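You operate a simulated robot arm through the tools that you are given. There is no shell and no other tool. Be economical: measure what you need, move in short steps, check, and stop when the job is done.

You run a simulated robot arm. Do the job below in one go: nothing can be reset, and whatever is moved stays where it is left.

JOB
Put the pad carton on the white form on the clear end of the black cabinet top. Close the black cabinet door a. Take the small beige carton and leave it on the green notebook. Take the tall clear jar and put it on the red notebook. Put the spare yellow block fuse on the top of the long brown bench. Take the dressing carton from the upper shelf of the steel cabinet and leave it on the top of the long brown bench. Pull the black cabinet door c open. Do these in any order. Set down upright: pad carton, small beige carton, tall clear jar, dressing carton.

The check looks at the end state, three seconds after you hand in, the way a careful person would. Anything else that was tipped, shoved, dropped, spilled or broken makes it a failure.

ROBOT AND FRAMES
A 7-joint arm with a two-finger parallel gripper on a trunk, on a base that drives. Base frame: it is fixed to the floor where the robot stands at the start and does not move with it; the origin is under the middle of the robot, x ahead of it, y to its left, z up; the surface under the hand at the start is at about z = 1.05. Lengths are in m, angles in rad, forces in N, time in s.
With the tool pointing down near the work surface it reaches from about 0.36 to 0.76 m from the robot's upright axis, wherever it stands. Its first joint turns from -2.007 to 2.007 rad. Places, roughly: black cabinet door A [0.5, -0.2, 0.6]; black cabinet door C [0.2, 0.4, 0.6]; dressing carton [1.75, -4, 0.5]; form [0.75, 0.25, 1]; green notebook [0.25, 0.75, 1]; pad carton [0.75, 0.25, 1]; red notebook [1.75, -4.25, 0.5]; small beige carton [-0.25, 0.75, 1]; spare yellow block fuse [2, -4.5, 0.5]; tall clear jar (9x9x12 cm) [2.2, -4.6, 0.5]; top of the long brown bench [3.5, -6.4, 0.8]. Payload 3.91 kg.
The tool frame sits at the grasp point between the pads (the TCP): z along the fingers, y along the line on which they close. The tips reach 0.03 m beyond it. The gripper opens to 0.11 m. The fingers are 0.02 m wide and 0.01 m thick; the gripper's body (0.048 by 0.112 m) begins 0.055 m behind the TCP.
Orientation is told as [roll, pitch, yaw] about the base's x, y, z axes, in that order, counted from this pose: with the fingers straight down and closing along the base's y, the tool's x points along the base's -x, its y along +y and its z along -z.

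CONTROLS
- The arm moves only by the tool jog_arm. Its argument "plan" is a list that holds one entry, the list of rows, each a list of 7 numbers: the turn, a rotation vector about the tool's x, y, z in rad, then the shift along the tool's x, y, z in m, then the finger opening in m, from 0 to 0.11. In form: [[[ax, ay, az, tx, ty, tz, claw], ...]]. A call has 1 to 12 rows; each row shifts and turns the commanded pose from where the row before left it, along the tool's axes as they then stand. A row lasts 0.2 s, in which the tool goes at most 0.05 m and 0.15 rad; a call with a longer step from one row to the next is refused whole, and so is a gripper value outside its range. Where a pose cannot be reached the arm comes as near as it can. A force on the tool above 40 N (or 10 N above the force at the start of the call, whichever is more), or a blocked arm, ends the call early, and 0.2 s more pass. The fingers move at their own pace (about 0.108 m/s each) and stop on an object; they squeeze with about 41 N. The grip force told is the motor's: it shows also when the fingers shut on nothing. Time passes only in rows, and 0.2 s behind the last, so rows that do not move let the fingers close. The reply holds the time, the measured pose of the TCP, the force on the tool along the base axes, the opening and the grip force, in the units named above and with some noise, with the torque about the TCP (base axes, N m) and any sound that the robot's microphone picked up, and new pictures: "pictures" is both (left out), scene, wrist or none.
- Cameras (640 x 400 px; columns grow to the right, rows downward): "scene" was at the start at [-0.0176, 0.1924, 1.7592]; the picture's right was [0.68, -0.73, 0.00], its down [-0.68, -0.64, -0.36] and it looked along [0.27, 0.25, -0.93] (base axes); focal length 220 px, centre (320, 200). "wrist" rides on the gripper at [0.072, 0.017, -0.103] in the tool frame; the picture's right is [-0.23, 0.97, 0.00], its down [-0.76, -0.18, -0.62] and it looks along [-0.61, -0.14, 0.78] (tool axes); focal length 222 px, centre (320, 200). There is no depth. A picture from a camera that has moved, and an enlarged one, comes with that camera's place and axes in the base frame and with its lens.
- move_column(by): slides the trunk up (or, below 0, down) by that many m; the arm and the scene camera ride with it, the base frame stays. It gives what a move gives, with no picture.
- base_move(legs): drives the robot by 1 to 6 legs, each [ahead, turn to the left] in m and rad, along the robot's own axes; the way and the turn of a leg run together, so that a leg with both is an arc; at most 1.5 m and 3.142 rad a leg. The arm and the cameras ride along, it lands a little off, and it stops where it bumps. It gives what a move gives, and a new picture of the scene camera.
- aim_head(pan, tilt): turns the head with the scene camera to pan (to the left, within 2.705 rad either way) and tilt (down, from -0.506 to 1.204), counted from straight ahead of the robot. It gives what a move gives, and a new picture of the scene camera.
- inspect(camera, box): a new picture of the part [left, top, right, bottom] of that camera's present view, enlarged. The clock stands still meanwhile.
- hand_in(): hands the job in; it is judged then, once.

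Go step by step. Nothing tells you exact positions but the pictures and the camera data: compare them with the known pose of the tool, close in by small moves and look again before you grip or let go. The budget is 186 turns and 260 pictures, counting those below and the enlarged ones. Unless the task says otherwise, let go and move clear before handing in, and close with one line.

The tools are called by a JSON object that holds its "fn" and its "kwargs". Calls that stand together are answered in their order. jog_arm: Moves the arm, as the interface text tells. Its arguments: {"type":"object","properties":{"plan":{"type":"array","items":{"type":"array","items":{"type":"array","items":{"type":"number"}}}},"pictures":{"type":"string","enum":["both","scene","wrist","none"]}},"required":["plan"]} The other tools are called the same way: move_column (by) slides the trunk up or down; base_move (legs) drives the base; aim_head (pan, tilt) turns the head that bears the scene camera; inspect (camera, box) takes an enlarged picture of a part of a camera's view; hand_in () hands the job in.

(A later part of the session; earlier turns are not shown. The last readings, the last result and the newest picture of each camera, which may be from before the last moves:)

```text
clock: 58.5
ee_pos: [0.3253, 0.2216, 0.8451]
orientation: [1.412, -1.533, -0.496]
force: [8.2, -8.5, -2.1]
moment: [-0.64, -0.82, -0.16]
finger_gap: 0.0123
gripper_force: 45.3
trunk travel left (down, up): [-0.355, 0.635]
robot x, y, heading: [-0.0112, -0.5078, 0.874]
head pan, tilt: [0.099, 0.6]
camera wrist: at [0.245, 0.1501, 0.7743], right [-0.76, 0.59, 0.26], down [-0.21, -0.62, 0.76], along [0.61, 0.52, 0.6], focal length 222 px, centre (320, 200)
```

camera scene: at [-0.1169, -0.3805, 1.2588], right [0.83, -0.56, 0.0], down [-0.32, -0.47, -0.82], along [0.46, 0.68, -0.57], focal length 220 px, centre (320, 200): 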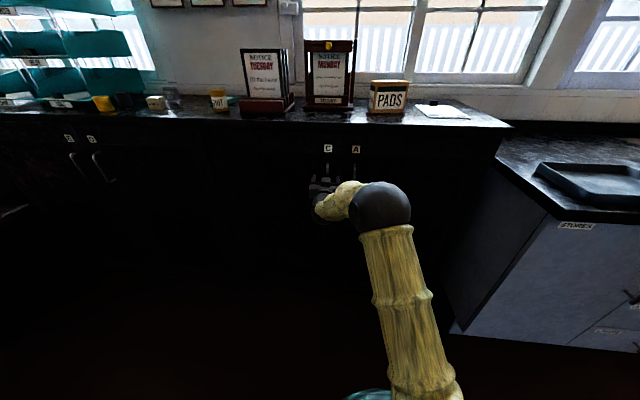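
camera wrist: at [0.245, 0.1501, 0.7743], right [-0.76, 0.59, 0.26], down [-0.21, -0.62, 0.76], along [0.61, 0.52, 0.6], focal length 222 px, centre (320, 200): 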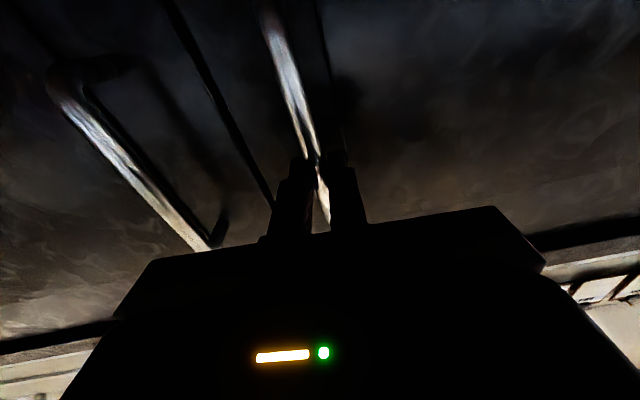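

Handle C is gripped. I'll pull along the door's arc about its left hinge, turning the tool with it.

{"fn": "jog_arm", "kwargs": {"plan": [[[0.07, 0, 0, 0, 0.005, -0.0434, 0], [0.07, 0, 0, 0, 0.006, -0.0434, 0], [0.07, 0, 0, 0, 0.007, -0.0434, 0]]], "pictures": "both"}}

```text
clock: 59.3
ee_pos: [0.2204, 0.1419, 0.844]
orientation: [1.001, -1.532, -0.28]
force: [-11.4, 20.4, -15.0]
moment: [-1.2, -0.18, 0.5]
finger_gap: 0.0123
gripper_force: 45.0
trunk travel left (down, up): [-0.355, 0.635]
robot x, y, heading: [-0.0094, -0.5095, 0.873]
head pan, tilt: [0.099, 0.6]
camera scene: at [-0.1173, -0.3766, 1.2581], right [0.83, -0.56, 0.0], down [-0.32, -0.47, -0.82], along [0.47, 0.68, -0.57], focal length 220 px, centre (320, 200)
camera wrist: at [0.127, 0.0871, 0.7762], right [-0.63, 0.73, 0.26], down [-0.32, -0.55, 0.77], along [0.7, 0.4, 0.58], focal length 222 px, centre (320, 200)
```

scene: 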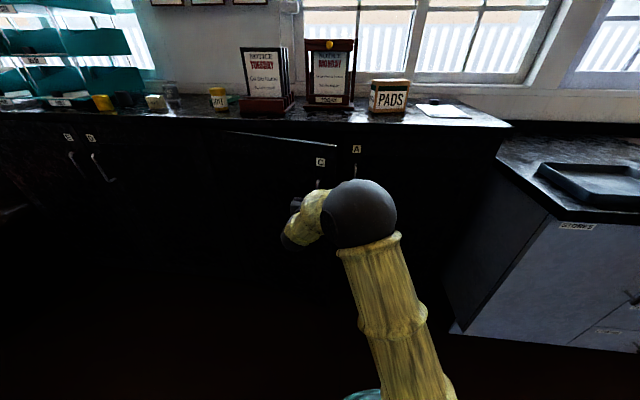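
wrist: 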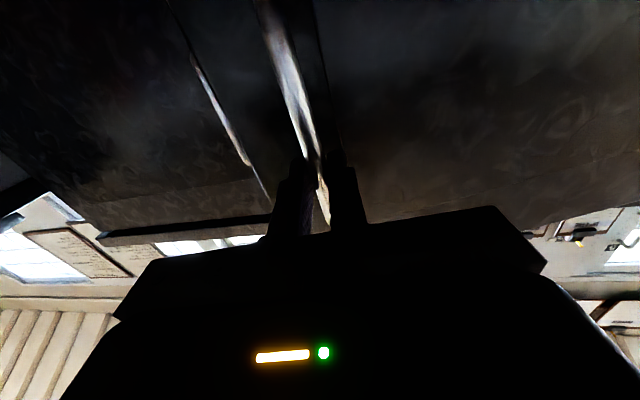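

{"fn": "jog_arm", "kwargs": {"plan": [[[0.08, 0, 0, 0, 0.012, -0.043, 0], [0.08, 0, 0, 0, 0.009, -0.043, 0], [0.08, 0, 0, 0, 0.009, -0.043, 0]]], "pictures": "scene"}}

```text
clock: 60.1
ee_pos: [0.1249, 0.1022, 0.8462]
orientation: [0.738, -1.53, -0.192]
force: [-5.3, 16.6, -7.6]
moment: [-1.25, 0.3, 0.42]
finger_gap: 0.012
gripper_force: 44.8
trunk travel left (down, up): [-0.355, 0.635]
robot x, y, heading: [-0.0122, -0.5067, 0.876]
head pan, tilt: [0.099, 0.6]
stopped in row 3: the force on the tool passed its limit at 42 N (the readings are from after the stop); the commanded pose is now the measured one
camera scene: at [-0.1167, -0.3769, 1.2587], right [0.83, -0.56, 0.0], down [-0.32, -0.47, -0.82], along [0.46, 0.68, -0.57], focal length 220 px, centre (320, 200)
```

scene: 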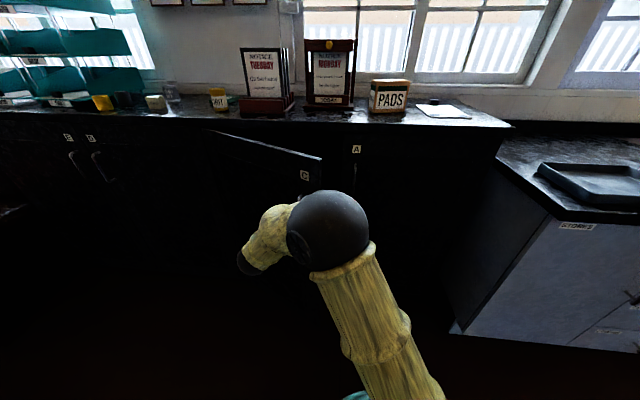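

{"fn": "jog_arm", "kwargs": {"plan": [[[0.08, 0, 0, 0, 0.012, -0.038, 0], [0.08, 0, 0, 0, 0.011, -0.038, 0], [0.08, 0, 0, 0, 0.011, -0.038, 0]]], "pictures": "scene"}}

```text
clock: 60.9
ee_pos: [0.0094, 0.082, 0.8458]
orientation: [0.379, -1.525, -0.084]
force: [-0.6, 11.0, -33.4]
moment: [-1.02, 0.04, 0.27]
finger_gap: 0.0118
gripper_force: 45.4
trunk travel left (down, up): [-0.355, 0.635]
robot x, y, heading: [-0.0136, -0.5108, 0.874]
head pan, tilt: [0.099, 0.6]
camera scene: at [-0.1168, -0.3761, 1.258], right [0.83, -0.56, 0.0], down [-0.32, -0.47, -0.82], along [0.46, 0.68, -0.57], focal length 220 px, centre (320, 200)
```

scene: 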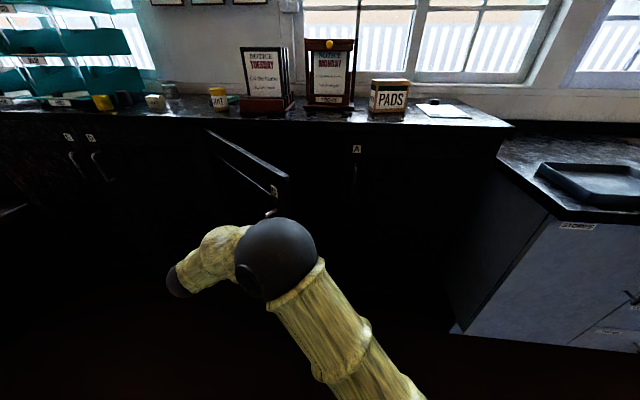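

{"fn": "jog_arm", "kwargs": {"plan": [[[0.08, 0, 0, 0.005, 0.011, -0.038, 0], [0.08, 0, 0, 0.003, 0.01, -0.038, 0], [0.08, 0, 0, 0.003, 0.01, -0.038, 0]]], "pictures": "scene"}}

```text
clock: 61.7
ee_pos: [-0.1055, 0.089, 0.8476]
orientation: [0.499, -1.53, -0.439]
force: [6.2, 32.6, 1.3]
moment: [-0.82, -1.27, 0.62]
finger_gap: 0.012
gripper_force: 45.2
trunk travel left (down, up): [-0.355, 0.635]
robot x, y, heading: [-0.0152, -0.5064, 0.871]
head pan, tilt: [0.099, 0.6]
camera scene: at [-0.1158, -0.3765, 1.259], right [0.83, -0.56, 0.0], down [-0.32, -0.47, -0.82], along [0.46, 0.68, -0.57], focal length 220 px, centre (320, 200)
```

scene: 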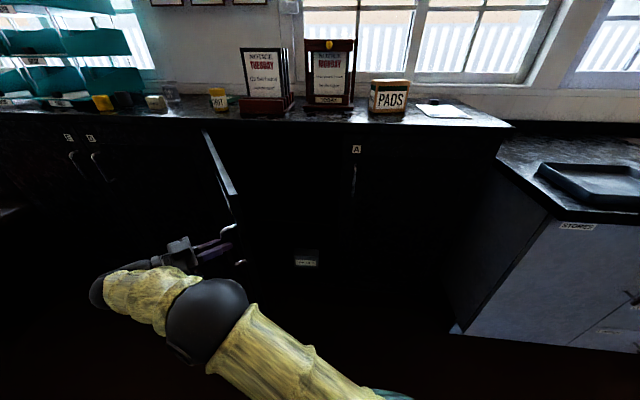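

Door C is open over 50°. I'll release the handle and back off, then push it wider from the inside.

{"fn": "jog_arm", "kwargs": {"plan": [[[0, 0, 0, 0, 0, 0, 0.08], [0, 0, 0, 0, 0, 0, 0.08], [0, 0, 0, 0, 0, -0.03, 0.08], [0, 0, 0, 0, 0, -0.04, 0.08], [0, 0, 0, 0, 0, -0.04, 0.08]]], "pictures": "scene"}}

{"fn": "base_move", "kwargs": {"legs": [[-0.3, 0]]}}

```text
clock: 63.1
ee_pos: [-0.2358, 0.077, 0.8166]
orientation: [-0.584, -1.426, 0.679]
force: [-1.5, -0.2, -0.7]
moment: [0.0, -0.08, 0.0]
finger_gap: 0.08
gripper_force: 0.1
trunk travel left (down, up): [-0.355, 0.635]
robot x, y, heading: [-0.0135, -0.5076, 0.875]
head pan, tilt: [0.099, 0.6]
stopped in row 5: the arm was blocked; the commanded pose is now the measured one
camera scene: at [-0.119, -0.3798, 1.2586], right [0.83, -0.56, 0.0], down [-0.32, -0.47, -0.83], along [0.46, 0.68, -0.56], focal length 220 px, centre (320, 200)
```

scene: 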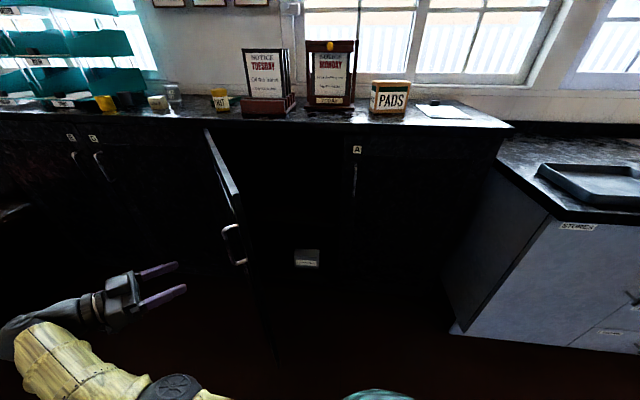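

```text
clock: 65.4
ee_pos: [-0.4303, -0.1588, 0.8177]
orientation: [-0.563, -1.426, 0.659]
force: [-0.8, -0.2, -0.1]
moment: [-0.03, -0.01, 0.0]
finger_gap: 0.0799
gripper_force: 0.0
trunk travel left (down, up): [-0.355, 0.635]
robot x, y, heading: [-0.2058, -0.7418, 0.881]
head pan, tilt: [0.099, 0.6]
camera scene: at [-0.3125, -0.616, 1.2588], right [0.83, -0.56, 0.0], down [-0.31, -0.47, -0.82], along [0.46, 0.69, -0.57], focal length 220 px, centre (320, 200)
```

scene: 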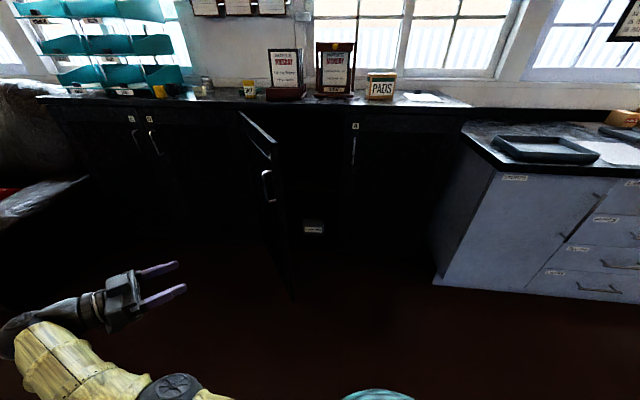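

I'll return the hand to a downward pose in free space and raise the trunk.

{"fn": "move_column", "kwargs": {"by": 0.35}}

{"fn": "jog_arm", "kwargs": {"plan": [[[-0.14, 0, 0, 0, 0, 0, 0.08], [-0.14, 0, 0, 0, 0, 0, 0.08], [-0.14, 0, 0, 0, 0, 0, 0.08], [-0.14, 0, 0, 0, 0, 0, 0.08], [-0.14, 0, 0, 0, 0, 0, 0.08], [-0.14, 0, 0, 0, 0, 0, 0.08], [0, 0.14, 0, 0, 0, 0, 0.08], [0, 0.14, 0, 0, 0, 0, 0.08], [0, 0.14, 0, 0, 0, 0, 0.08], [0, 0.14, 0, 0, 0, 0, 0.08], [0, 0.14, 0, 0, 0, 0, 0.08], [0, 0.14, 0, 0, 0, 0, 0.08]]], "pictures": "none"}}

```text
clock: 68.8
ee_pos: [-0.4311, -0.1595, 1.1672]
orientation: [-0.564, -1.427, 0.661]
force: [-0.2, 0.1, 0.5]
moment: [-0.02, -0.02, 0.0]
finger_gap: 0.0801
gripper_force: 0.1
trunk travel left (down, up): [-0.705, 0.285]
robot x, y, heading: [-0.205, -0.7409, 0.884]
head pan, tilt: [0.099, 0.6]
```

```text
clock: 71.4
ee_pos: [-0.4307, -0.1586, 1.1678]
orientation: [0.047, -0.589, 0.908]
force: [-0.3, 0.4, 0.3]
moment: [0.01, 0.01, -0.01]
finger_gap: 0.0803
gripper_force: 0.1
trunk travel left (down, up): [-0.705, 0.285]
robot x, y, heading: [-0.2071, -0.743, 0.885]
head pan, tilt: [0.099, 0.6]
```

{"fn": "jog_arm", "kwargs": {"plan": [[[0, 0.14, 0, 0, -0.045, 0, 0], [0, 0.14, 0, 0, -0.045, 0, 0], [0, 0.14, 0, 0, -0.045, 0, 0], [0, 0.14, 0, 0, -0.045, 0, 0], [-0.04, 0, 0.035, -0.03, -0.04, 0, 0], [0, 0, 0, -0.03, -0.04, 0, 0], [0, 0, 0, -0.03, -0.04, 0, 0], [0, 0, 0, -0.03, -0.04, 0, 0], [0, 0, 0, 0, -0.045, 0, 0], [0, 0, 0, 0, -0.045, 0, 0], [0, 0, 0, 0, -0.045, 0, 0]]], "pictures": "none"}}

{"fn": "base_move", "kwargs": {"legs": [[0.35, 0]]}}

```text
clock: 73.8
ee_pos: [0.0194, -0.3543, 1.1397]
orientation: [0.083, -0.03, 0.897]
force: [0.0, -0.3, -0.2]
moment: [-0.03, 0.03, -0.01]
finger_gap: 0.0
gripper_force: 37.9
trunk travel left (down, up): [-0.705, 0.285]
robot x, y, heading: [-0.2071, -0.7426, 0.879]
head pan, tilt: [0.099, 0.6]
```

```text
clock: 76.4
ee_pos: [0.2435, -0.0803, 1.1414]
orientation: [0.081, -0.028, 0.897]
force: [0.6, 0.5, -0.3]
moment: [-0.03, 0.02, -0.01]
finger_gap: 0.0
gripper_force: 38.3
trunk travel left (down, up): [-0.705, 0.285]
robot x, y, heading: [0.0152, -0.4684, 0.884]
head pan, tilt: [0.099, 0.6]
camera scene: at [-0.0879, -0.344, 1.6088], right [0.83, -0.56, 0.0], down [-0.31, -0.47, -0.82], along [0.46, 0.69, -0.57], focal length 220 px, centre (320, 200)
```

scene: 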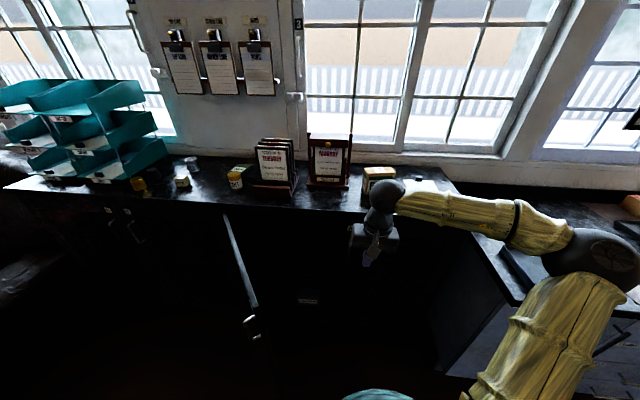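

{"fn": "move_column", "kwargs": {"by": -0.21}}

{"fn": "jog_arm", "kwargs": {"plan": [[[0.08, 0, 0, 0, 0.04, 0, 0], [0, 0, 0, 0, 0.045, 0, 0], [0, 0, 0, 0, 0.045, 0, 0], [0, 0, 0, 0, 0.045, 0, 0], [0, 0, 0, 0, 0.045, 0, 0], [0, 0, 0, 0, 0.045, 0, 0]]], "pictures": "scene"}}

```text
clock: 78.6
ee_pos: [0.2424, -0.0814, 0.9306]
orientation: [0.08, -0.029, 0.897]
force: [-0.1, -0.5, 0.4]
moment: [0.01, -0.01, 0.01]
finger_gap: 0.0
gripper_force: 38.1
trunk travel left (down, up): [-0.495, 0.495]
robot x, y, heading: [0.017, -0.4699, 0.88]
head pan, tilt: [0.099, 0.6]
```

```text
clock: 80.0
ee_pos: [0.0345, 0.0825, 0.9368]
orientation: [0.002, -0.028, 0.895]
force: [0.4, 0.3, 0.0]
moment: [0.03, 0.01, 0.02]
finger_gap: 0.0002
gripper_force: 37.6
trunk travel left (down, up): [-0.495, 0.495]
robot x, y, heading: [0.0206, -0.4688, 0.882]
head pan, tilt: [0.099, 0.6]
camera scene: at [-0.0886, -0.3444, 1.3988], right [0.83, -0.56, 0.0], down [-0.31, -0.47, -0.82], along [0.46, 0.69, -0.57], focal length 220 px, centre (320, 200)
```

scene: 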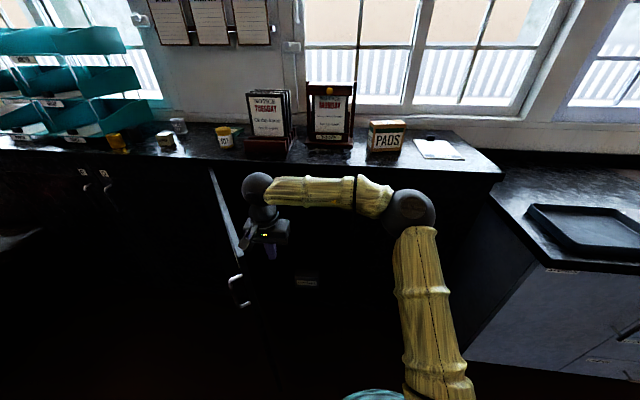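

{"fn": "jog_arm", "kwargs": {"plan": [[[0, 0, 0, 0, 0.045, 0, 0], [0, 0, 0, 0, 0.045, 0, 0], [0, 0, 0, 0, 0.045, 0, 0], [0, 0, 0, 0, 0.045, 0, 0], [0, 0, 0, 0, 0.045, 0, 0], [0, 0, 0, 0, 0.045, 0, 0]]], "pictures": "scene"}}

```text
clock: 81.4
ee_pos: [-0.1438, 0.2141, 0.9306]
orientation: [-0.003, -0.027, 0.897]
force: [0.8, -0.3, -0.2]
moment: [-0.02, -0.01, -0.03]
finger_gap: 0.0
gripper_force: 37.6
out of reach, approached as far as the arm can: row 5, 6
trunk travel left (down, up): [-0.495, 0.495]
robot x, y, heading: [0.0193, -0.4676, 0.881]
head pan, tilt: [0.099, 0.6]
camera scene: at [-0.0875, -0.3409, 1.3985], right [0.83, -0.56, 0.0], down [-0.31, -0.47, -0.82], along [0.46, 0.68, -0.57], focal length 220 px, centre (320, 200)
```

scene: 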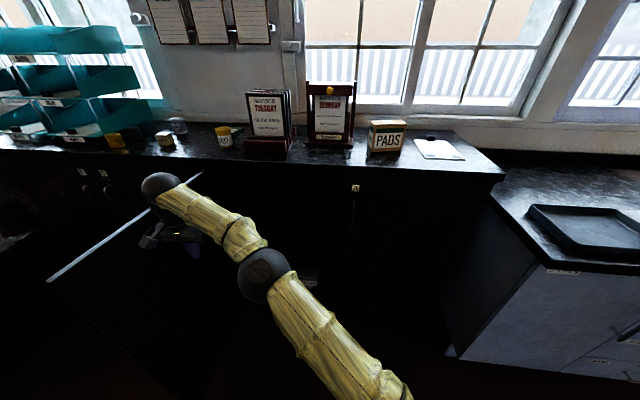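

Door C now stands about 90° open. Next is the pad carton: I'll bring the hand right, open the gripper, turn it to match the carton and raise the trunk.

{"fn": "jog_arm", "kwargs": {"plan": [[[0, 0, 0, 0, -0.049, 0, 0.1], [0, 0, 0, 0, -0.049, 0, 0.1], [0, 0, 0, 0, -0.049, 0, 0.1], [0, 0, 0, 0, -0.049, 0, 0.1], [0, 0, 0, 0, -0.049, 0, 0.1], [0, 0, 0, 0, -0.049, 0, 0.1], [0, 0, 0, 0, -0.049, 0, 0.1], [0, 0, 0, 0, -0.049, 0, 0.1], [0, 0, 0, 0, -0.049, 0, 0.1]]], "pictures": "none"}}

{"fn": "move_column", "kwargs": {"by": 0.38}}

{"fn": "jog_arm", "kwargs": {"plan": [[[0, 0.03, 0.139, 0, 0, 0, 0.1], [0, 0, 0.139, 0, 0, 0, 0.1], [0, 0, 0.139, 0, 0, 0, 0.1], [0, 0, 0.139, 0, 0, 0, 0.1], [0, 0, 0.139, 0, 0, 0, 0.1], [0, 0, 0.139, 0, 0, 0, 0.1], [0, 0, 0.139, 0, 0, 0, 0.1], [0, 0, 0.139, 0, 0, 0, 0.1], [0, 0, 0.139, 0, 0, 0, 0.1], [0, 0, 0.139, 0, 0, 0, 0.1]]], "pictures": "none"}}

{"fn": "base_move", "kwargs": {"legs": [[0.22, 0]]}}

{"fn": "inspect", "kwargs": {"camera": "wrist", "box": [0, 0, 640, 400]}}

```text
clock: 83.4
ee_pos: [0.1979, -0.0635, 0.9335]
orientation: [0.001, -0.028, 0.895]
force: [-1.9, -0.3, 0.5]
moment: [-0.02, -0.07, 0.01]
finger_gap: 0.1001
gripper_force: 0.1
trunk travel left (down, up): [-0.495, 0.495]
robot x, y, heading: [0.0181, -0.4695, 0.882]
head pan, tilt: [0.099, 0.6]
```

```text
clock: 87.1
ee_pos: [0.1957, -0.065, 1.3139]
orientation: [0.0, -0.03, 0.895]
force: [-0.1, 0.4, -0.7]
moment: [-0.03, -0.03, -0.03]
finger_gap: 0.1
gripper_force: 0.0
trunk travel left (down, up): [-0.875, 0.115]
robot x, y, heading: [0.0173, -0.4695, 0.885]
head pan, tilt: [0.099, 0.6]
```

```text
clock: 89.3
ee_pos: [0.1959, -0.0637, 1.3146]
orientation: [-0.003, 0.003, -0.493]
force: [-1.5, 0.4, -0.4]
moment: [0.02, 0.05, 0.0]
finger_gap: 0.1
gripper_force: 0.1
trunk travel left (down, up): [-0.875, 0.115]
robot x, y, heading: [0.017, -0.4698, 0.884]
head pan, tilt: [0.099, 0.6]
```

```text
clock: 91.2
ee_pos: [0.3385, 0.1078, 1.3135]
orientation: [-0.002, 0.002, -0.496]
force: [0.5, -0.4, -0.4]
moment: [0.02, 0.0, 0.01]
finger_gap: 0.1
gripper_force: 0.1
trunk travel left (down, up): [-0.875, 0.115]
robot x, y, heading: [0.1585, -0.3012, 0.876]
head pan, tilt: [0.099, 0.6]
camera scene: at [0.054, -0.1726, 1.7788], right [0.83, -0.56, 0.0], down [-0.32, -0.47, -0.82], along [0.46, 0.68, -0.57], focal length 220 px, centre (320, 200)
```

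scene: 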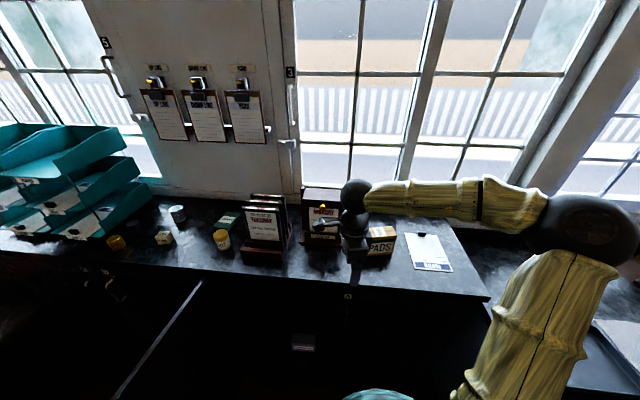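

```text
1.00 times, centred on (320, 200) of wrist (not enlarged: the box is as wide or as high as the picture)
camera zoom: at [0.2818, 0.1561, 1.4177], right [0.66, 0.75, 0.0], down [0.59, -0.52, 0.62], along [0.46, -0.41, -0.78], focal length 222 px, centre (320, 200)
```

zoom: 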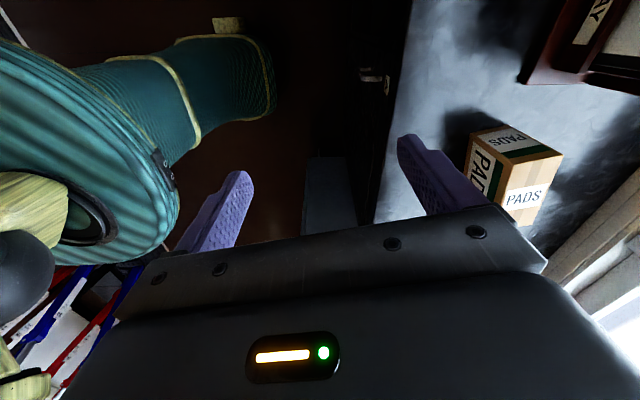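

{"fn": "jog_arm", "kwargs": {"plan": [[[0, 0, 0, -0.05, 0, 0, 0.1], [0, 0, 0, -0.05, 0, 0, 0.1], [0, 0, 0, -0.05, 0, 0, 0.1], [0, 0, 0, -0.05, 0, 0, 0.1], [0, 0, 0, -0.004, 0.046, 0, 0.1], [0, 0, 0, 0, 0.046, 0, 0.1], [0, 0, 0, 0, 0.046, 0, 0.1], [0, 0, 0, 0, 0.046, 0, 0.1]]], "pictures": "both"}}

```text
clock: 93.0
ee_pos: [0.6071, 0.1736, 1.3118]
orientation: [-0.001, 0.002, -0.492]
force: [-0.1, -0.1, -0.5]
moment: [-0.05, 0.02, -0.01]
finger_gap: 0.1
gripper_force: 0.1
trunk travel left (down, up): [-0.875, 0.115]
robot x, y, heading: [0.1563, -0.2962, 0.879]
head pan, tilt: [0.099, 0.6]
camera scene: at [0.0539, -0.171, 1.7786], right [0.83, -0.56, 0.0], down [-0.32, -0.47, -0.82], along [0.46, 0.68, -0.57], focal length 220 px, centre (320, 200)
camera wrist: at [0.55, 0.2236, 1.4161], right [0.66, 0.75, 0.0], down [0.59, -0.52, 0.62], along [0.46, -0.41, -0.78], focal length 222 px, centre (320, 200)
```

scene: 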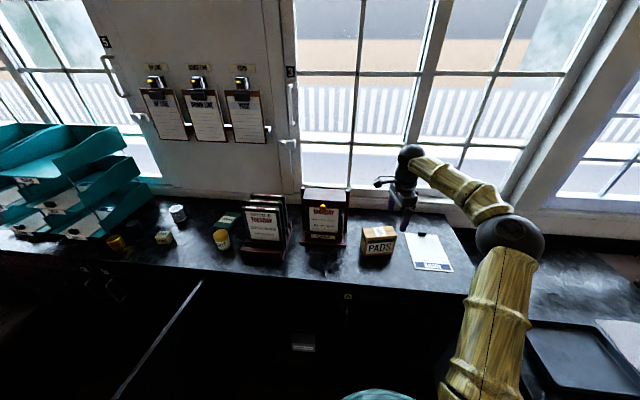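
wrist: 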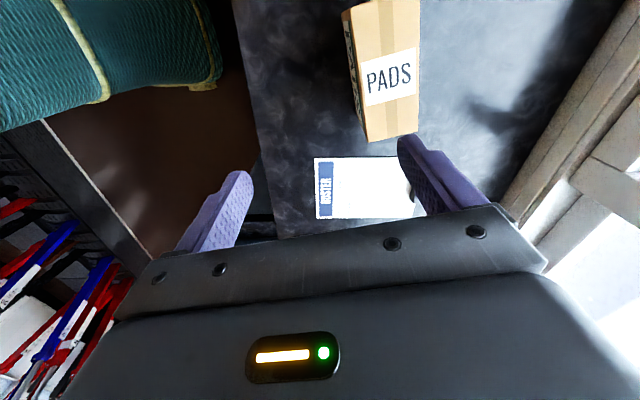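

{"fn": "jog_arm", "kwargs": {"plan": [[[0, 0, 0.026, 0.005, 0.042, 0, 0.1], [0, 0, 0, 0.0055, 0.041, 0, 0.1], [0, 0, 0, 0, 0, 0.05, 0.1], [0, 0, 0, 0, 0, 0.045, 0.1]]], "pictures": "both"}}

{"fn": "inspect", "kwargs": {"camera": "scene", "box": [340, 160, 480, 280]}}

```text
clock: 94.0
ee_pos: [0.6322, 0.2556, 1.2165]
orientation: [-0.003, 0.0, -0.518]
force: [-0.4, 1.2, 0.1]
moment: [-0.03, -0.03, 0.01]
finger_gap: 0.1002
gripper_force: 0.1
trunk travel left (down, up): [-0.875, 0.115]
robot x, y, heading: [0.1593, -0.3008, 0.881]
head pan, tilt: [0.099, 0.6]
camera scene: at [0.0514, -0.1686, 1.7783], right [0.83, -0.56, 0.0], down [-0.31, -0.47, -0.82], along [0.46, 0.68, -0.57], focal length 220 px, centre (320, 200)
camera wrist: at [0.577, 0.3057, 1.3197], right [0.68, 0.73, 0.0], down [0.57, -0.53, 0.62], along [0.46, -0.42, -0.78], focal length 222 px, centre (320, 200)
```

scene: 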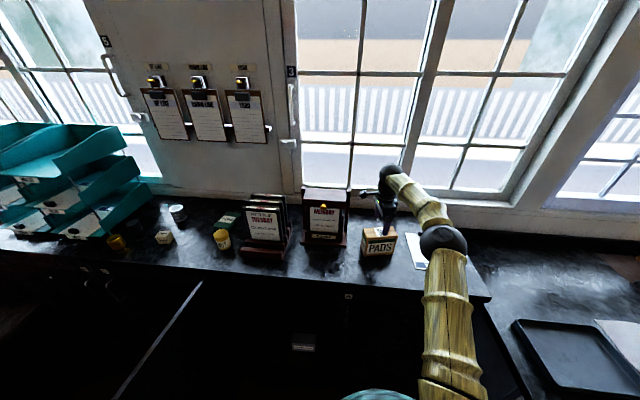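
wrist: 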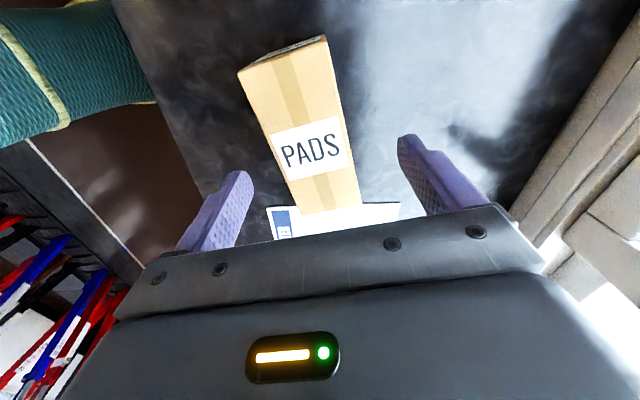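

```text
3.33 times, centred on (410, 220) of scene
camera zoom: at [0.0514, -0.1686, 1.7783], right [0.83, -0.56, 0.0], down [-0.31, -0.47, -0.82], along [0.46, 0.68, -0.57], focal length 734 px, centre (20, 133)
```

zoom: 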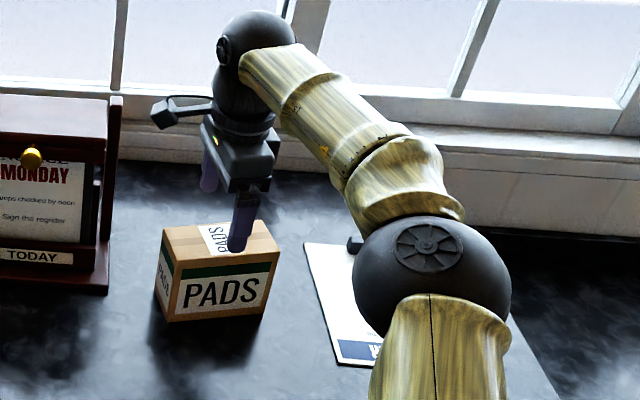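

{"fn": "jog_arm", "kwargs": {"plan": [[[0, 0, 0, 0, -0.009, 0.04, 0.1], [0, 0, 0, 0, 0, 0.04, 0.1], [0, 0, 0, 0, 0, 0.03, 0.1]]], "pictures": "wrist"}}

```text
clock: 94.8
ee_pos: [0.6303, 0.2429, 1.1052]
orientation: [-0.001, 0.003, -0.522]
force: [0.9, 0.8, 0.1]
moment: [-0.01, 0.01, 0.03]
finger_gap: 0.1
gripper_force: 0.1
trunk travel left (down, up): [-0.875, 0.115]
robot x, y, heading: [0.1558, -0.3003, 0.875]
head pan, tilt: [0.099, 0.6]
camera wrist: at [0.5751, 0.2929, 1.21], right [0.68, 0.73, 0.0], down [0.57, -0.53, 0.62], along [0.45, -0.42, -0.78], focal length 222 px, centre (320, 200)
```

wrist: 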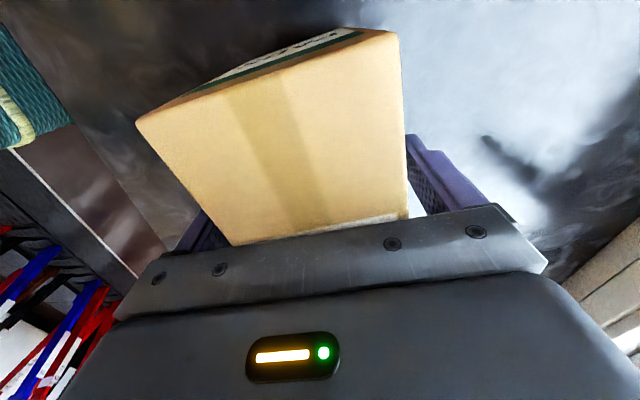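

Both fingers straddle the carton; closing and lifting.

{"fn": "jog_arm", "kwargs": {"plan": [[[0, 0, 0, 0, 0, 0, 0.04], [0, 0, 0, 0, 0, 0, 0.04], [0, 0, 0, 0, 0, 0, 0.04], [0, 0, 0, 0, 0, -0.04, 0.04], [0, 0, 0, 0, 0, -0.04, 0.04]]], "pictures": "scene"}}

```text
clock: 96.0
ee_pos: [0.6308, 0.2426, 1.1881]
orientation: [-0.003, 0.003, -0.518]
force: [0.9, 0.2, -3.9]
moment: [-0.01, 0.02, 0.0]
finger_gap: 0.0601
gripper_force: 41.0
trunk travel left (down, up): [-0.875, 0.115]
robot x, y, heading: [0.153, -0.302, 0.879]
head pan, tilt: [0.099, 0.6]
camera scene: at [0.0535, -0.1728, 1.7787], right [0.83, -0.56, 0.0], down [-0.32, -0.47, -0.82], along [0.46, 0.68, -0.57], focal length 220 px, centre (320, 200)
```

scene: 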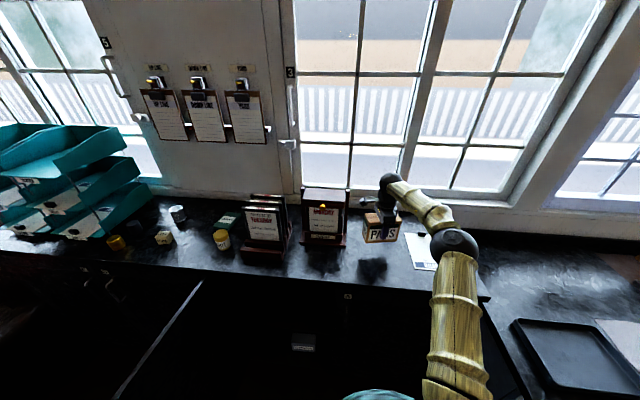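

Carton gripped (6 cm). I'll drive 6 cm closer and turn it to align with the form's long axis.

{"fn": "base_move", "kwargs": {"legs": [[0.06, 0]]}}

{"fn": "jog_arm", "kwargs": {"plan": [[[0, 0, 0, 0, 0, -0.03, 0.04], [0, 0, -0.124, 0, 0, 0, 0.04], [0, 0, -0.124, 0, 0, 0, 0.04], [0, 0, -0.124, 0, 0, 0, 0.04], [0, 0, -0.124, 0, 0, 0, 0.04], [0, 0, -0.124, 0, 0, 0, 0.04], [0, 0, -0.124, 0, 0, 0, 0.04], [0, 0, -0.124, 0, 0, 0, 0.04], [0, 0, -0.124, 0, 0, 0, 0.04], [0, 0, -0.124, 0, 0, 0, 0.04], [0, 0, -0.124, 0, 0, 0, 0.04], [0, 0, -0.123, 0, 0, 0, 0.04]]], "pictures": "both"}}

```text
clock: 97.0
ee_pos: [0.67, 0.2901, 1.187]
orientation: [-0.002, 0.001, -0.52]
force: [0.6, -0.4, -4.0]
moment: [-0.02, 0.01, -0.03]
finger_gap: 0.0602
gripper_force: 40.6
trunk travel left (down, up): [-0.875, 0.115]
robot x, y, heading: [0.1958, -0.2516, 0.882]
head pan, tilt: [0.099, 0.6]
camera scene: at [0.0926, -0.1262, 1.7788], right [0.83, -0.56, 0.0], down [-0.32, -0.47, -0.82], along [0.46, 0.68, -0.57], focal length 220 px, centre (320, 200)
```

scene: 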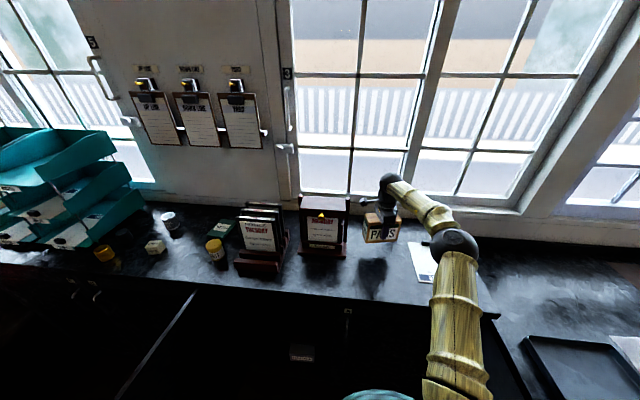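

```text
clock: 99.6
ee_pos: [0.6682, 0.2889, 1.218]
orientation: [0.003, 0.002, 0.845]
force: [0.5, 0.7, -4.0]
moment: [0.0, -0.02, -0.02]
finger_gap: 0.06
gripper_force: 40.7
trunk travel left (down, up): [-0.875, 0.115]
robot x, y, heading: [0.1974, -0.2489, 0.879]
head pan, tilt: [0.099, 0.6]
camera scene: at [0.0921, -0.1267, 1.7788], right [0.83, -0.56, 0.0], down [-0.32, -0.47, -0.82], along [0.46, 0.68, -0.57], focal length 220 px, centre (320, 200)
camera wrist: at [0.6069, 0.2457, 1.3224], right [-0.58, 0.82, 0.0], down [0.64, 0.45, 0.62], along [0.51, 0.36, -0.78], focal length 222 px, centre (320, 200)
```

scene: 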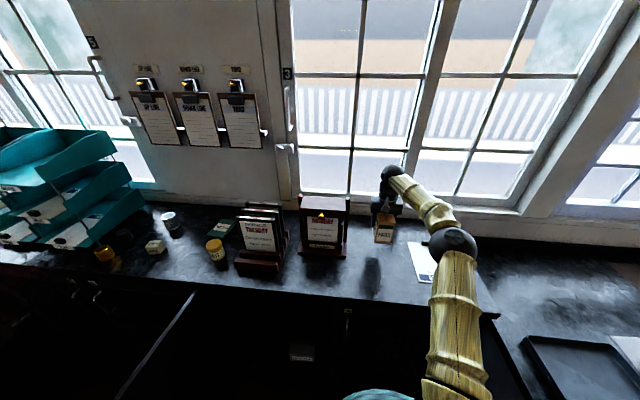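
wrist: 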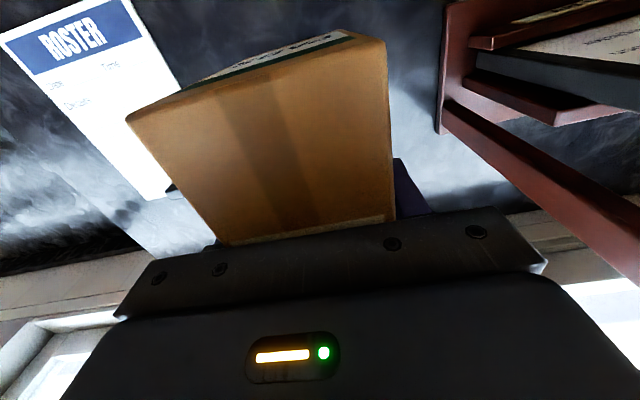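

{"fn": "jog_arm", "kwargs": {"plan": [[[0, 0, 0, 0.008, -0.044, 0, 0.04], [0, 0, 0, 0.008, -0.044, 0, 0.04], [0, 0, 0, 0.008, -0.044, 0, 0.04], [0, 0, 0, 0.008, -0.044, 0, 0.04], [0, 0, 0, 0.0087, -0.0434, 0, 0.04], [0, 0, 0, 0, 0, 0.04, 0.04]]], "pictures": "both"}}

{"fn": "inspect", "kwargs": {"camera": "scene", "box": [360, 160, 520, 320]}}

```text
clock: 101.0
ee_pos: [0.8062, 0.1132, 1.1774]
orientation: [0.004, 0.001, 0.843]
force: [0.9, 0.7, -3.6]
moment: [0.0, -0.01, -0.01]
finger_gap: 0.0602
gripper_force: 41.1
trunk travel left (down, up): [-0.875, 0.115]
robot x, y, heading: [0.1973, -0.2557, 0.88]
head pan, tilt: [0.099, 0.6]
camera scene: at [0.0926, -0.1254, 1.7788], right [0.83, -0.56, 0.0], down [-0.32, -0.47, -0.82], along [0.46, 0.68, -0.57], focal length 220 px, centre (320, 200)
camera wrist: at [0.744, 0.0708, 1.2817], right [-0.58, 0.82, 0.0], down [0.64, 0.45, 0.62], along [0.51, 0.36, -0.78], focal length 222 px, centre (320, 200)
```

scene: 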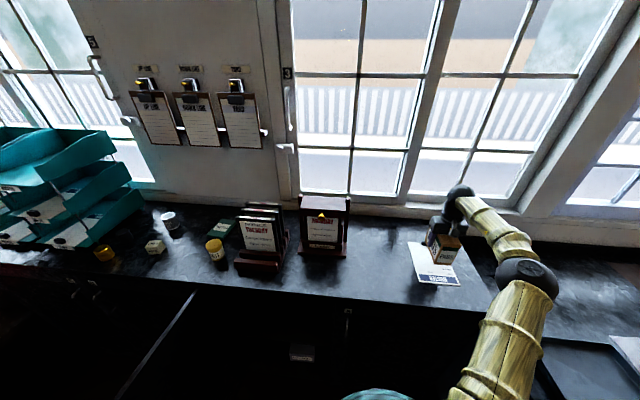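
wrist: 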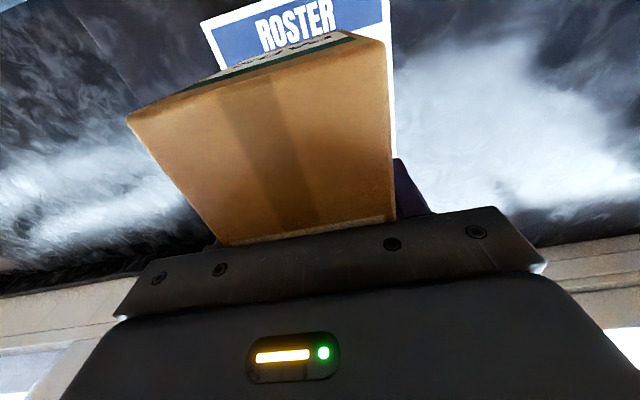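

```text
2.50 times, centred on (440, 240) of scene
camera zoom: at [0.0926, -0.1254, 1.7788], right [0.83, -0.56, 0.0], down [-0.32, -0.47, -0.82], along [0.46, 0.68, -0.57], focal length 551 px, centre (20, 100)
```

zoom: 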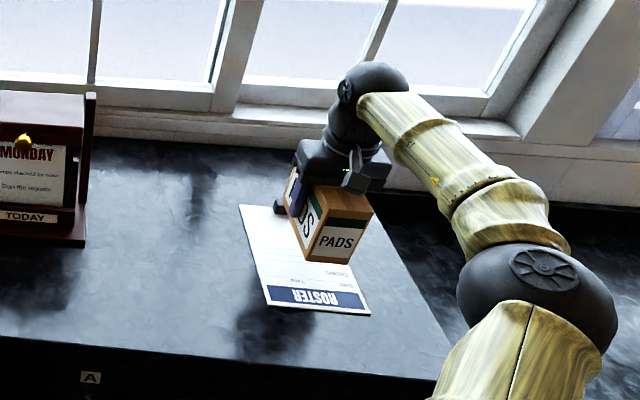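

The carton is centred over the form; I'll lower it the last bit gently.

{"fn": "jog_arm", "kwargs": {"plan": [[[0, 0, 0, 0, 0, 0.035, 0.04], [0, 0, 0, 0, 0, 0.02, 0.04], [0, 0, 0, 0, 0, 0.007, 0.04], [0, 0, 0, 0, 0, 0.004, 0.04], [0, 0, 0, 0, 0, 0, 0.04]]], "pictures": "scene"}}

```text
clock: 102.2
ee_pos: [0.8057, 0.1119, 1.1114]
orientation: [0.005, 0.001, 0.842]
force: [0.0, 0.3, -3.2]
moment: [0.02, -0.02, -0.02]
finger_gap: 0.06
gripper_force: 40.8
trunk travel left (down, up): [-0.875, 0.115]
robot x, y, heading: [0.1962, -0.2498, 0.876]
head pan, tilt: [0.099, 0.6]
camera scene: at [0.0923, -0.1268, 1.7788], right [0.83, -0.56, 0.0], down [-0.32, -0.47, -0.82], along [0.46, 0.68, -0.57], focal length 220 px, centre (320, 200)
```

scene: 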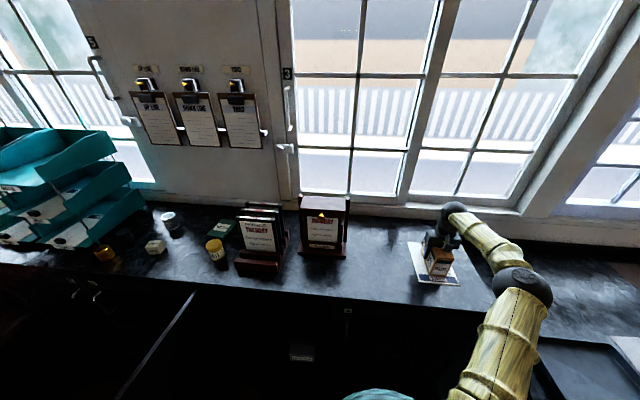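

Not in contact yet (still carrying about 3 N); I'll feel down in small steps.

{"fn": "jog_arm", "kwargs": {"plan": [[[0, 0, 0, 0, 0, 0.003, 0.04], [0, 0, 0, 0, 0, 0.003, 0.04], [0, 0, 0, 0, 0, 0, 0.04]]], "pictures": "none"}}

```text
clock: 103.0
ee_pos: [0.8063, 0.1123, 1.111]
orientation: [0.003, -0.008, 0.843]
force: [9.0, 2.7, 32.0]
moment: [-0.44, -0.07, 0.68]
finger_gap: 0.06
gripper_force: 40.9
trunk travel left (down, up): [-0.875, 0.115]
robot x, y, heading: [0.1969, -0.2546, 0.883]
head pan, tilt: [0.099, 0.6]
```

{"fn": "jog_arm", "kwargs": {"plan": [[[0, 0, 0, 0, 0, -0.005, 0.04], [0, 0, 0, 0, 0, 0, 0.1], [0, 0, 0, 0, 0, 0, 0.1], [0, 0, 0, 0, 0, -0.03, 0.1], [0, 0, 0, 0, 0, -0.05, 0.1], [0, 0, 0, 0, 0, -0.05, 0.1], [0, 0, 0, 0, 0, -0.05, 0.1]]], "pictures": "wrist"}}

{"fn": "inspect", "kwargs": {"camera": "scene", "box": [360, 160, 520, 320]}}

```text
clock: 104.6
ee_pos: [0.8038, 0.0899, 1.27]
orientation: [0.004, -0.003, 0.839]
force: [0.7, -0.1, -0.2]
moment: [0.07, -0.06, 0.02]
finger_gap: 0.1
gripper_force: 0.1
out of reach, approached as far as the arm can: row 7
trunk travel left (down, up): [-0.875, 0.115]
robot x, y, heading: [0.1954, -0.2526, 0.88]
head pan, tilt: [0.099, 0.6]
camera wrist: at [0.742, 0.0456, 1.3737], right [-0.57, 0.82, 0.0], down [0.64, 0.45, 0.62], along [0.51, 0.36, -0.78], focal length 222 px, centre (320, 200)
```

wrist: 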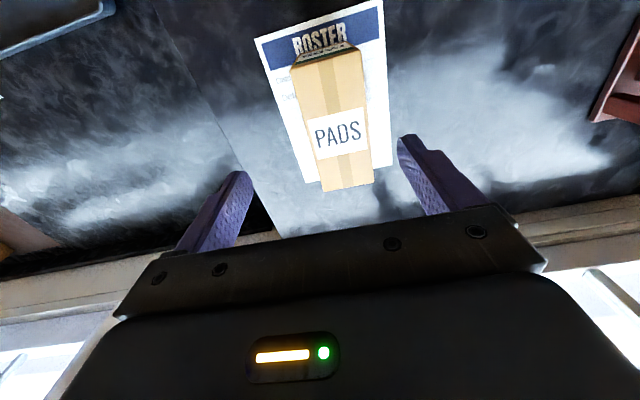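

```text
2.50 times, centred on (440, 240) of scene
camera zoom: at [0.0893, -0.1317, 1.779], right [0.83, -0.56, 0.0], down [-0.31, -0.47, -0.83], along [0.46, 0.69, -0.56], focal length 551 px, centre (20, 100)
```

zoom: 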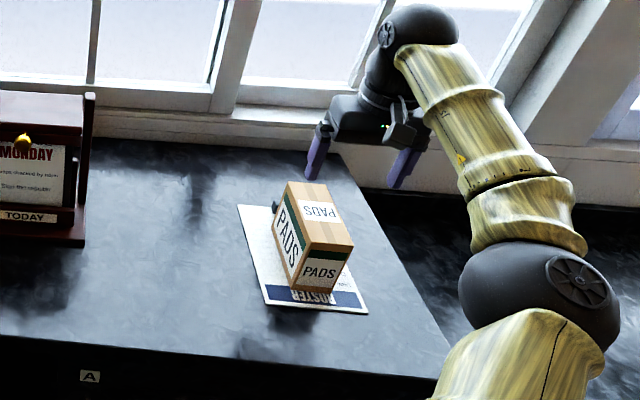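

The pad carton stands upright on the form. Next the LINKS carton (~(-0.12, 0.81)) and the MEMO notebook (~(0.147, 0.795)); I'll back off, bring the hand left and move to reach both.

{"fn": "base_move", "kwargs": {"legs": [[-0.35, 0]]}}

{"fn": "jog_arm", "kwargs": {"plan": [[[0, 0, 0, 0.025, -0.0, 0, 0.09], [0, 0, 0, 0.025, 0.042, 0, 0.09], [0, 0, 0, 0.025, 0.042, 0, 0.09], [0, 0, 0, 0.025, 0.042, 0, 0.09], [0, 0, 0, 0.025, 0.042, 0, 0.09], [0, 0, 0, 0.025, 0.042, 0, 0.09], [0, 0, 0, 0.025, 0.042, 0, 0.09], [0, 0, 0, 0.025, 0.042, 0, 0.09], [0, 0, 0, 0.025, 0.042, -0.02, 0.09], [0, 0, 0, 0.02, 0.042, -0.02, 0.09], [0, 0, 0, 0, 0.048, -0.02, 0.09], [0, 0, 0, 0, 0.048, -0.02, 0.09]]], "pictures": "none"}}

{"fn": "move_column", "kwargs": {"by": 0.1}}

{"fn": "aim_head", "kwargs": {"pan": 0.9, "tilt": 0.8}}

```text
clock: 107.2
ee_pos: [0.5829, -0.1754, 1.2685]
orientation: [0.004, -0.001, 0.843]
force: [0.5, 0.0, 0.6]
moment: [0.0, -0.01, 0.02]
finger_gap: 0.1001
gripper_force: 0.1
trunk travel left (down, up): [-0.875, 0.115]
robot x, y, heading: [-0.0204, -0.5239, 0.876]
head pan, tilt: [0.099, 0.6]
camera scene: at [-0.13, -0.3953, 1.7789], right [0.83, -0.56, 0.0], down [-0.31, -0.47, -0.83], along [0.46, 0.69, -0.56], focal length 220 px, centre (320, 200)
```

scene: 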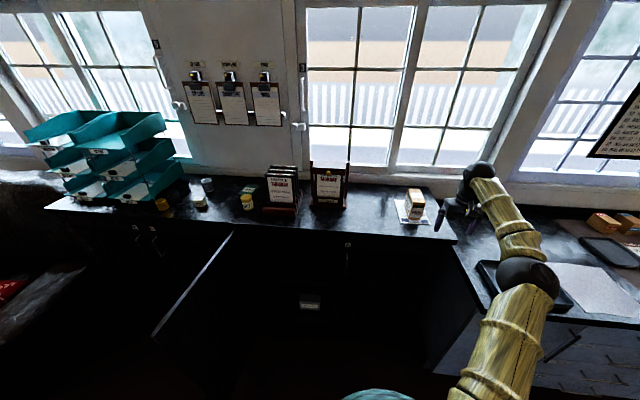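

```text
refused: row 9 steps farther than a row can; nothing moved
```

```text
clock: 108.5
ee_pos: [0.5847, -0.1737, 1.3675]
orientation: [0.002, 0.0, 0.843]
force: [-0.6, 0.1, -0.1]
moment: [-0.01, 0.02, 0.01]
finger_gap: 0.1001
gripper_force: 0.2
trunk travel left (down, up): [-0.975, 0.015]
robot x, y, heading: [-0.0283, -0.5205, 0.882]
head pan, tilt: [0.099, 0.6]
```

```text
clock: 109.6
ee_pos: [0.5844, -0.1744, 1.3672]
orientation: [0.001, 0.001, 0.844]
force: [1.0, -0.6, -0.3]
moment: [0.01, 0.01, 0.03]
finger_gap: 0.1001
gripper_force: 0.0
trunk travel left (down, up): [-0.975, 0.015]
robot x, y, heading: [-0.0287, -0.5203, 0.88]
head pan, tilt: [0.901, 0.799]
camera scene: at [-0.1952, -0.389, 1.862], right [0.98, 0.21, 0.0], down [0.15, -0.7, -0.7], along [-0.15, 0.68, -0.72], focal length 220 px, centre (320, 200)
```

scene: 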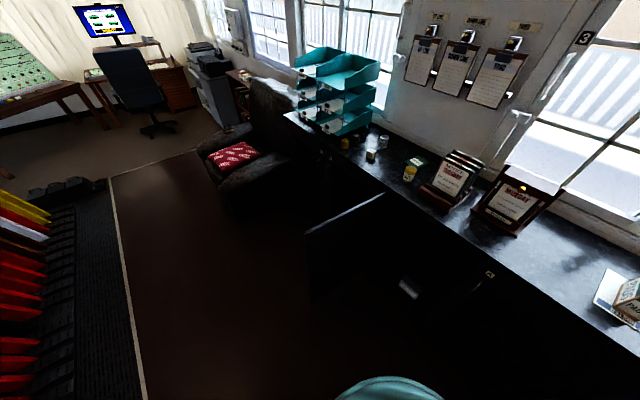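

{"fn": "jog_arm", "kwargs": {"plan": [[[0, 0, 0, 0.025, 0.042, 0, 0.09], [0, 0, 0, 0.025, 0.042, 0, 0.09], [0, 0, 0, 0.025, 0.042, 0, 0.09], [0, 0, 0, 0.025, 0.042, 0, 0.09], [0, 0, 0, 0.025, 0.042, 0, 0.09], [0, 0, 0, 0.025, 0.042, 0, 0.09], [0, 0, 0, 0.025, 0.042, 0, 0.09], [0, 0, 0, 0.025, 0.042, 0, 0.09], [0, 0, 0, 0.02, 0.042, 0, 0.09], [0, 0, 0, 0.0, 0.046, 0, 0.09], [0, 0, 0, 0, 0.048, 0, 0.09], [0, 0, 0, 0, 0.048, 0, 0.09]]], "pictures": "none"}}

{"fn": "base_move", "kwargs": {"legs": [[0, 0.566], [0.55, 0], [0, -0.566]]}}

{"fn": "inspect", "kwargs": {"camera": "wrist", "box": [0, 0, 640, 400]}}

```text
clock: 112.2
ee_pos: [0.0467, 0.0081, 1.371]
orientation: [0.0, 0.002, 0.844]
force: [-0.6, -0.7, -0.3]
moment: [0.01, -0.01, 0.01]
finger_gap: 0.09
gripper_force: 0.2
trunk travel left (down, up): [-0.975, 0.015]
robot x, y, heading: [-0.0227, -0.5243, 0.881]
head pan, tilt: [0.901, 0.799]
```

```text
clock: 120.2
ee_pos: [0.1291, 0.5502, 1.3709]
orientation: [0.003, 0.0, 0.83]
force: [-0.1, 0.3, 0.0]
moment: [-0.02, 0.02, -0.02]
finger_gap: 0.0902
gripper_force: 0.0
trunk travel left (down, up): [-0.975, 0.015]
robot x, y, heading: [0.0498, 0.0255, 0.863]
head pan, tilt: [0.901, 0.799]
camera scene: at [-0.1198, 0.1585, 1.862], right [0.98, 0.2, 0.0], down [0.14, -0.7, -0.7], along [-0.14, 0.68, -0.72], focal length 220 px, centre (320, 200)
```

scene: 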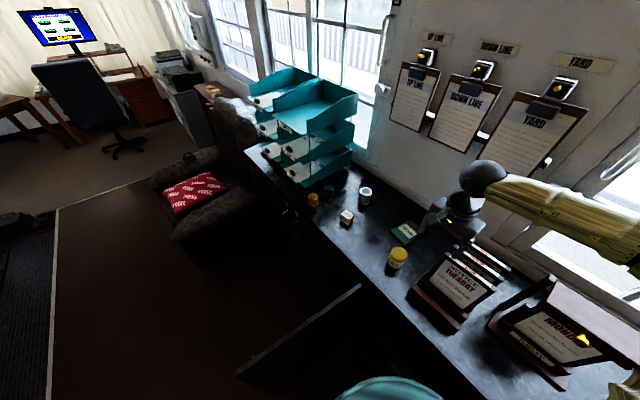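

```text
1.00 times, centred on (320, 200) of wrist (not enlarged: the box is as wide or as high as the picture)
camera zoom: at [0.0666, 0.5083, 1.4744], right [-0.56, 0.83, 0.0], down [0.65, 0.44, 0.62], along [0.51, 0.35, -0.78], focal length 222 px, centre (320, 200)
```

zoom: 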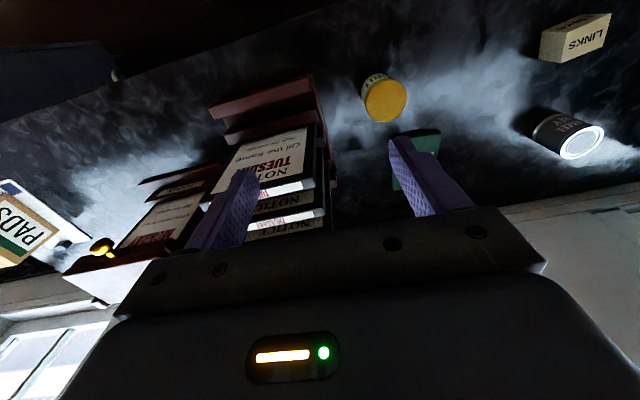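

{"fn": "inspect", "kwargs": {"camera": "wrist", "box": [510, 0, 640, 80]}}

{"fn": "inspect", "kwargs": {"camera": "scene", "box": [300, 170, 440, 290]}}

```text
4.92 times, centred on (575, 40) of wrist
camera zoom: at [0.0666, 0.5083, 1.4744], right [-0.56, 0.83, 0.0], down [0.65, 0.44, 0.62], along [0.51, 0.35, -0.78], focal length 1094 px, centre (-935, 988)
```

zoom: 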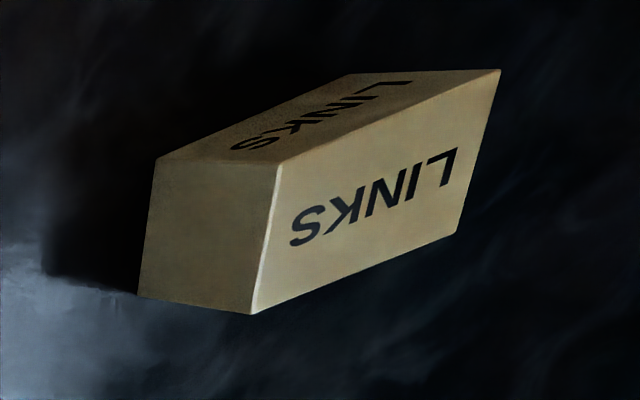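

```text
3.33 times, centred on (370, 230) of scene
camera zoom: at [-0.1198, 0.1585, 1.862], right [0.98, 0.2, 0.0], down [0.14, -0.7, -0.7], along [-0.14, 0.68, -0.72], focal length 734 px, centre (153, 100)
```

zoom: 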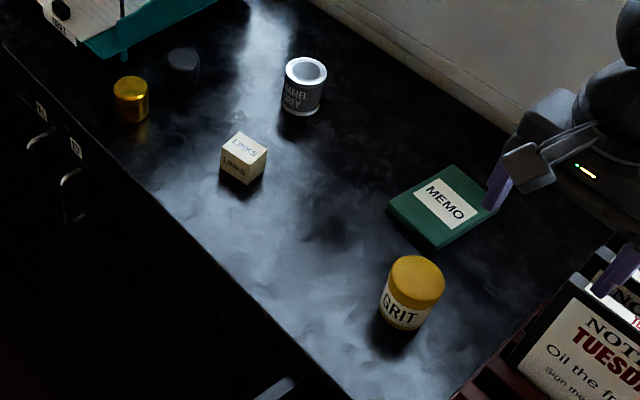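

LINKS carton is at about (-0.1275, 0.825), top z 1.094, and the MEMO centre at about (0.138, 0.794). LINKS is just out of reach from this side of the open door, so I'll drive around to the door's left side.

{"fn": "base_move", "kwargs": {"legs": [[-0.56, 0], [0, 1.57], [0.78, 0], [0, -1.56], [0.2, 0]]}}

```text
clock: 140.9
ee_pos: [-0.7322, 0.7801, 1.3707]
orientation: [0.004, 0.0, 0.858]
force: [-0.1, -0.8, -0.2]
moment: [0.02, 0.04, -0.03]
finger_gap: 0.0901
gripper_force: 0.1
trunk travel left (down, up): [-0.975, 0.015]
robot x, y, heading: [-0.7949, 0.2521, 0.899]
head pan, tilt: [0.901, 0.799]
camera scene: at [-0.9698, 0.3823, 1.862], right [0.97, 0.23, 0.0], down [0.16, -0.7, -0.7], along [-0.16, 0.68, -0.72], focal length 220 px, centre (320, 200)
```

scene: 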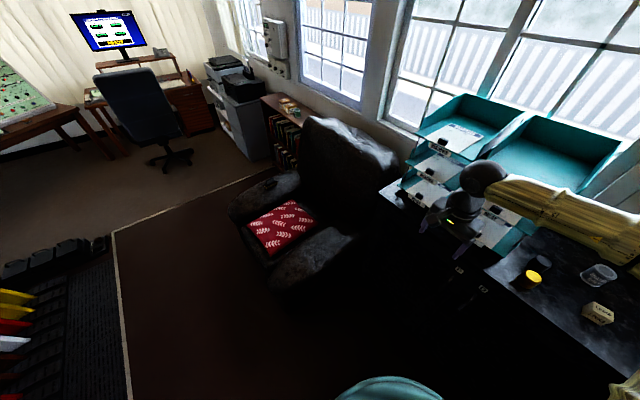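

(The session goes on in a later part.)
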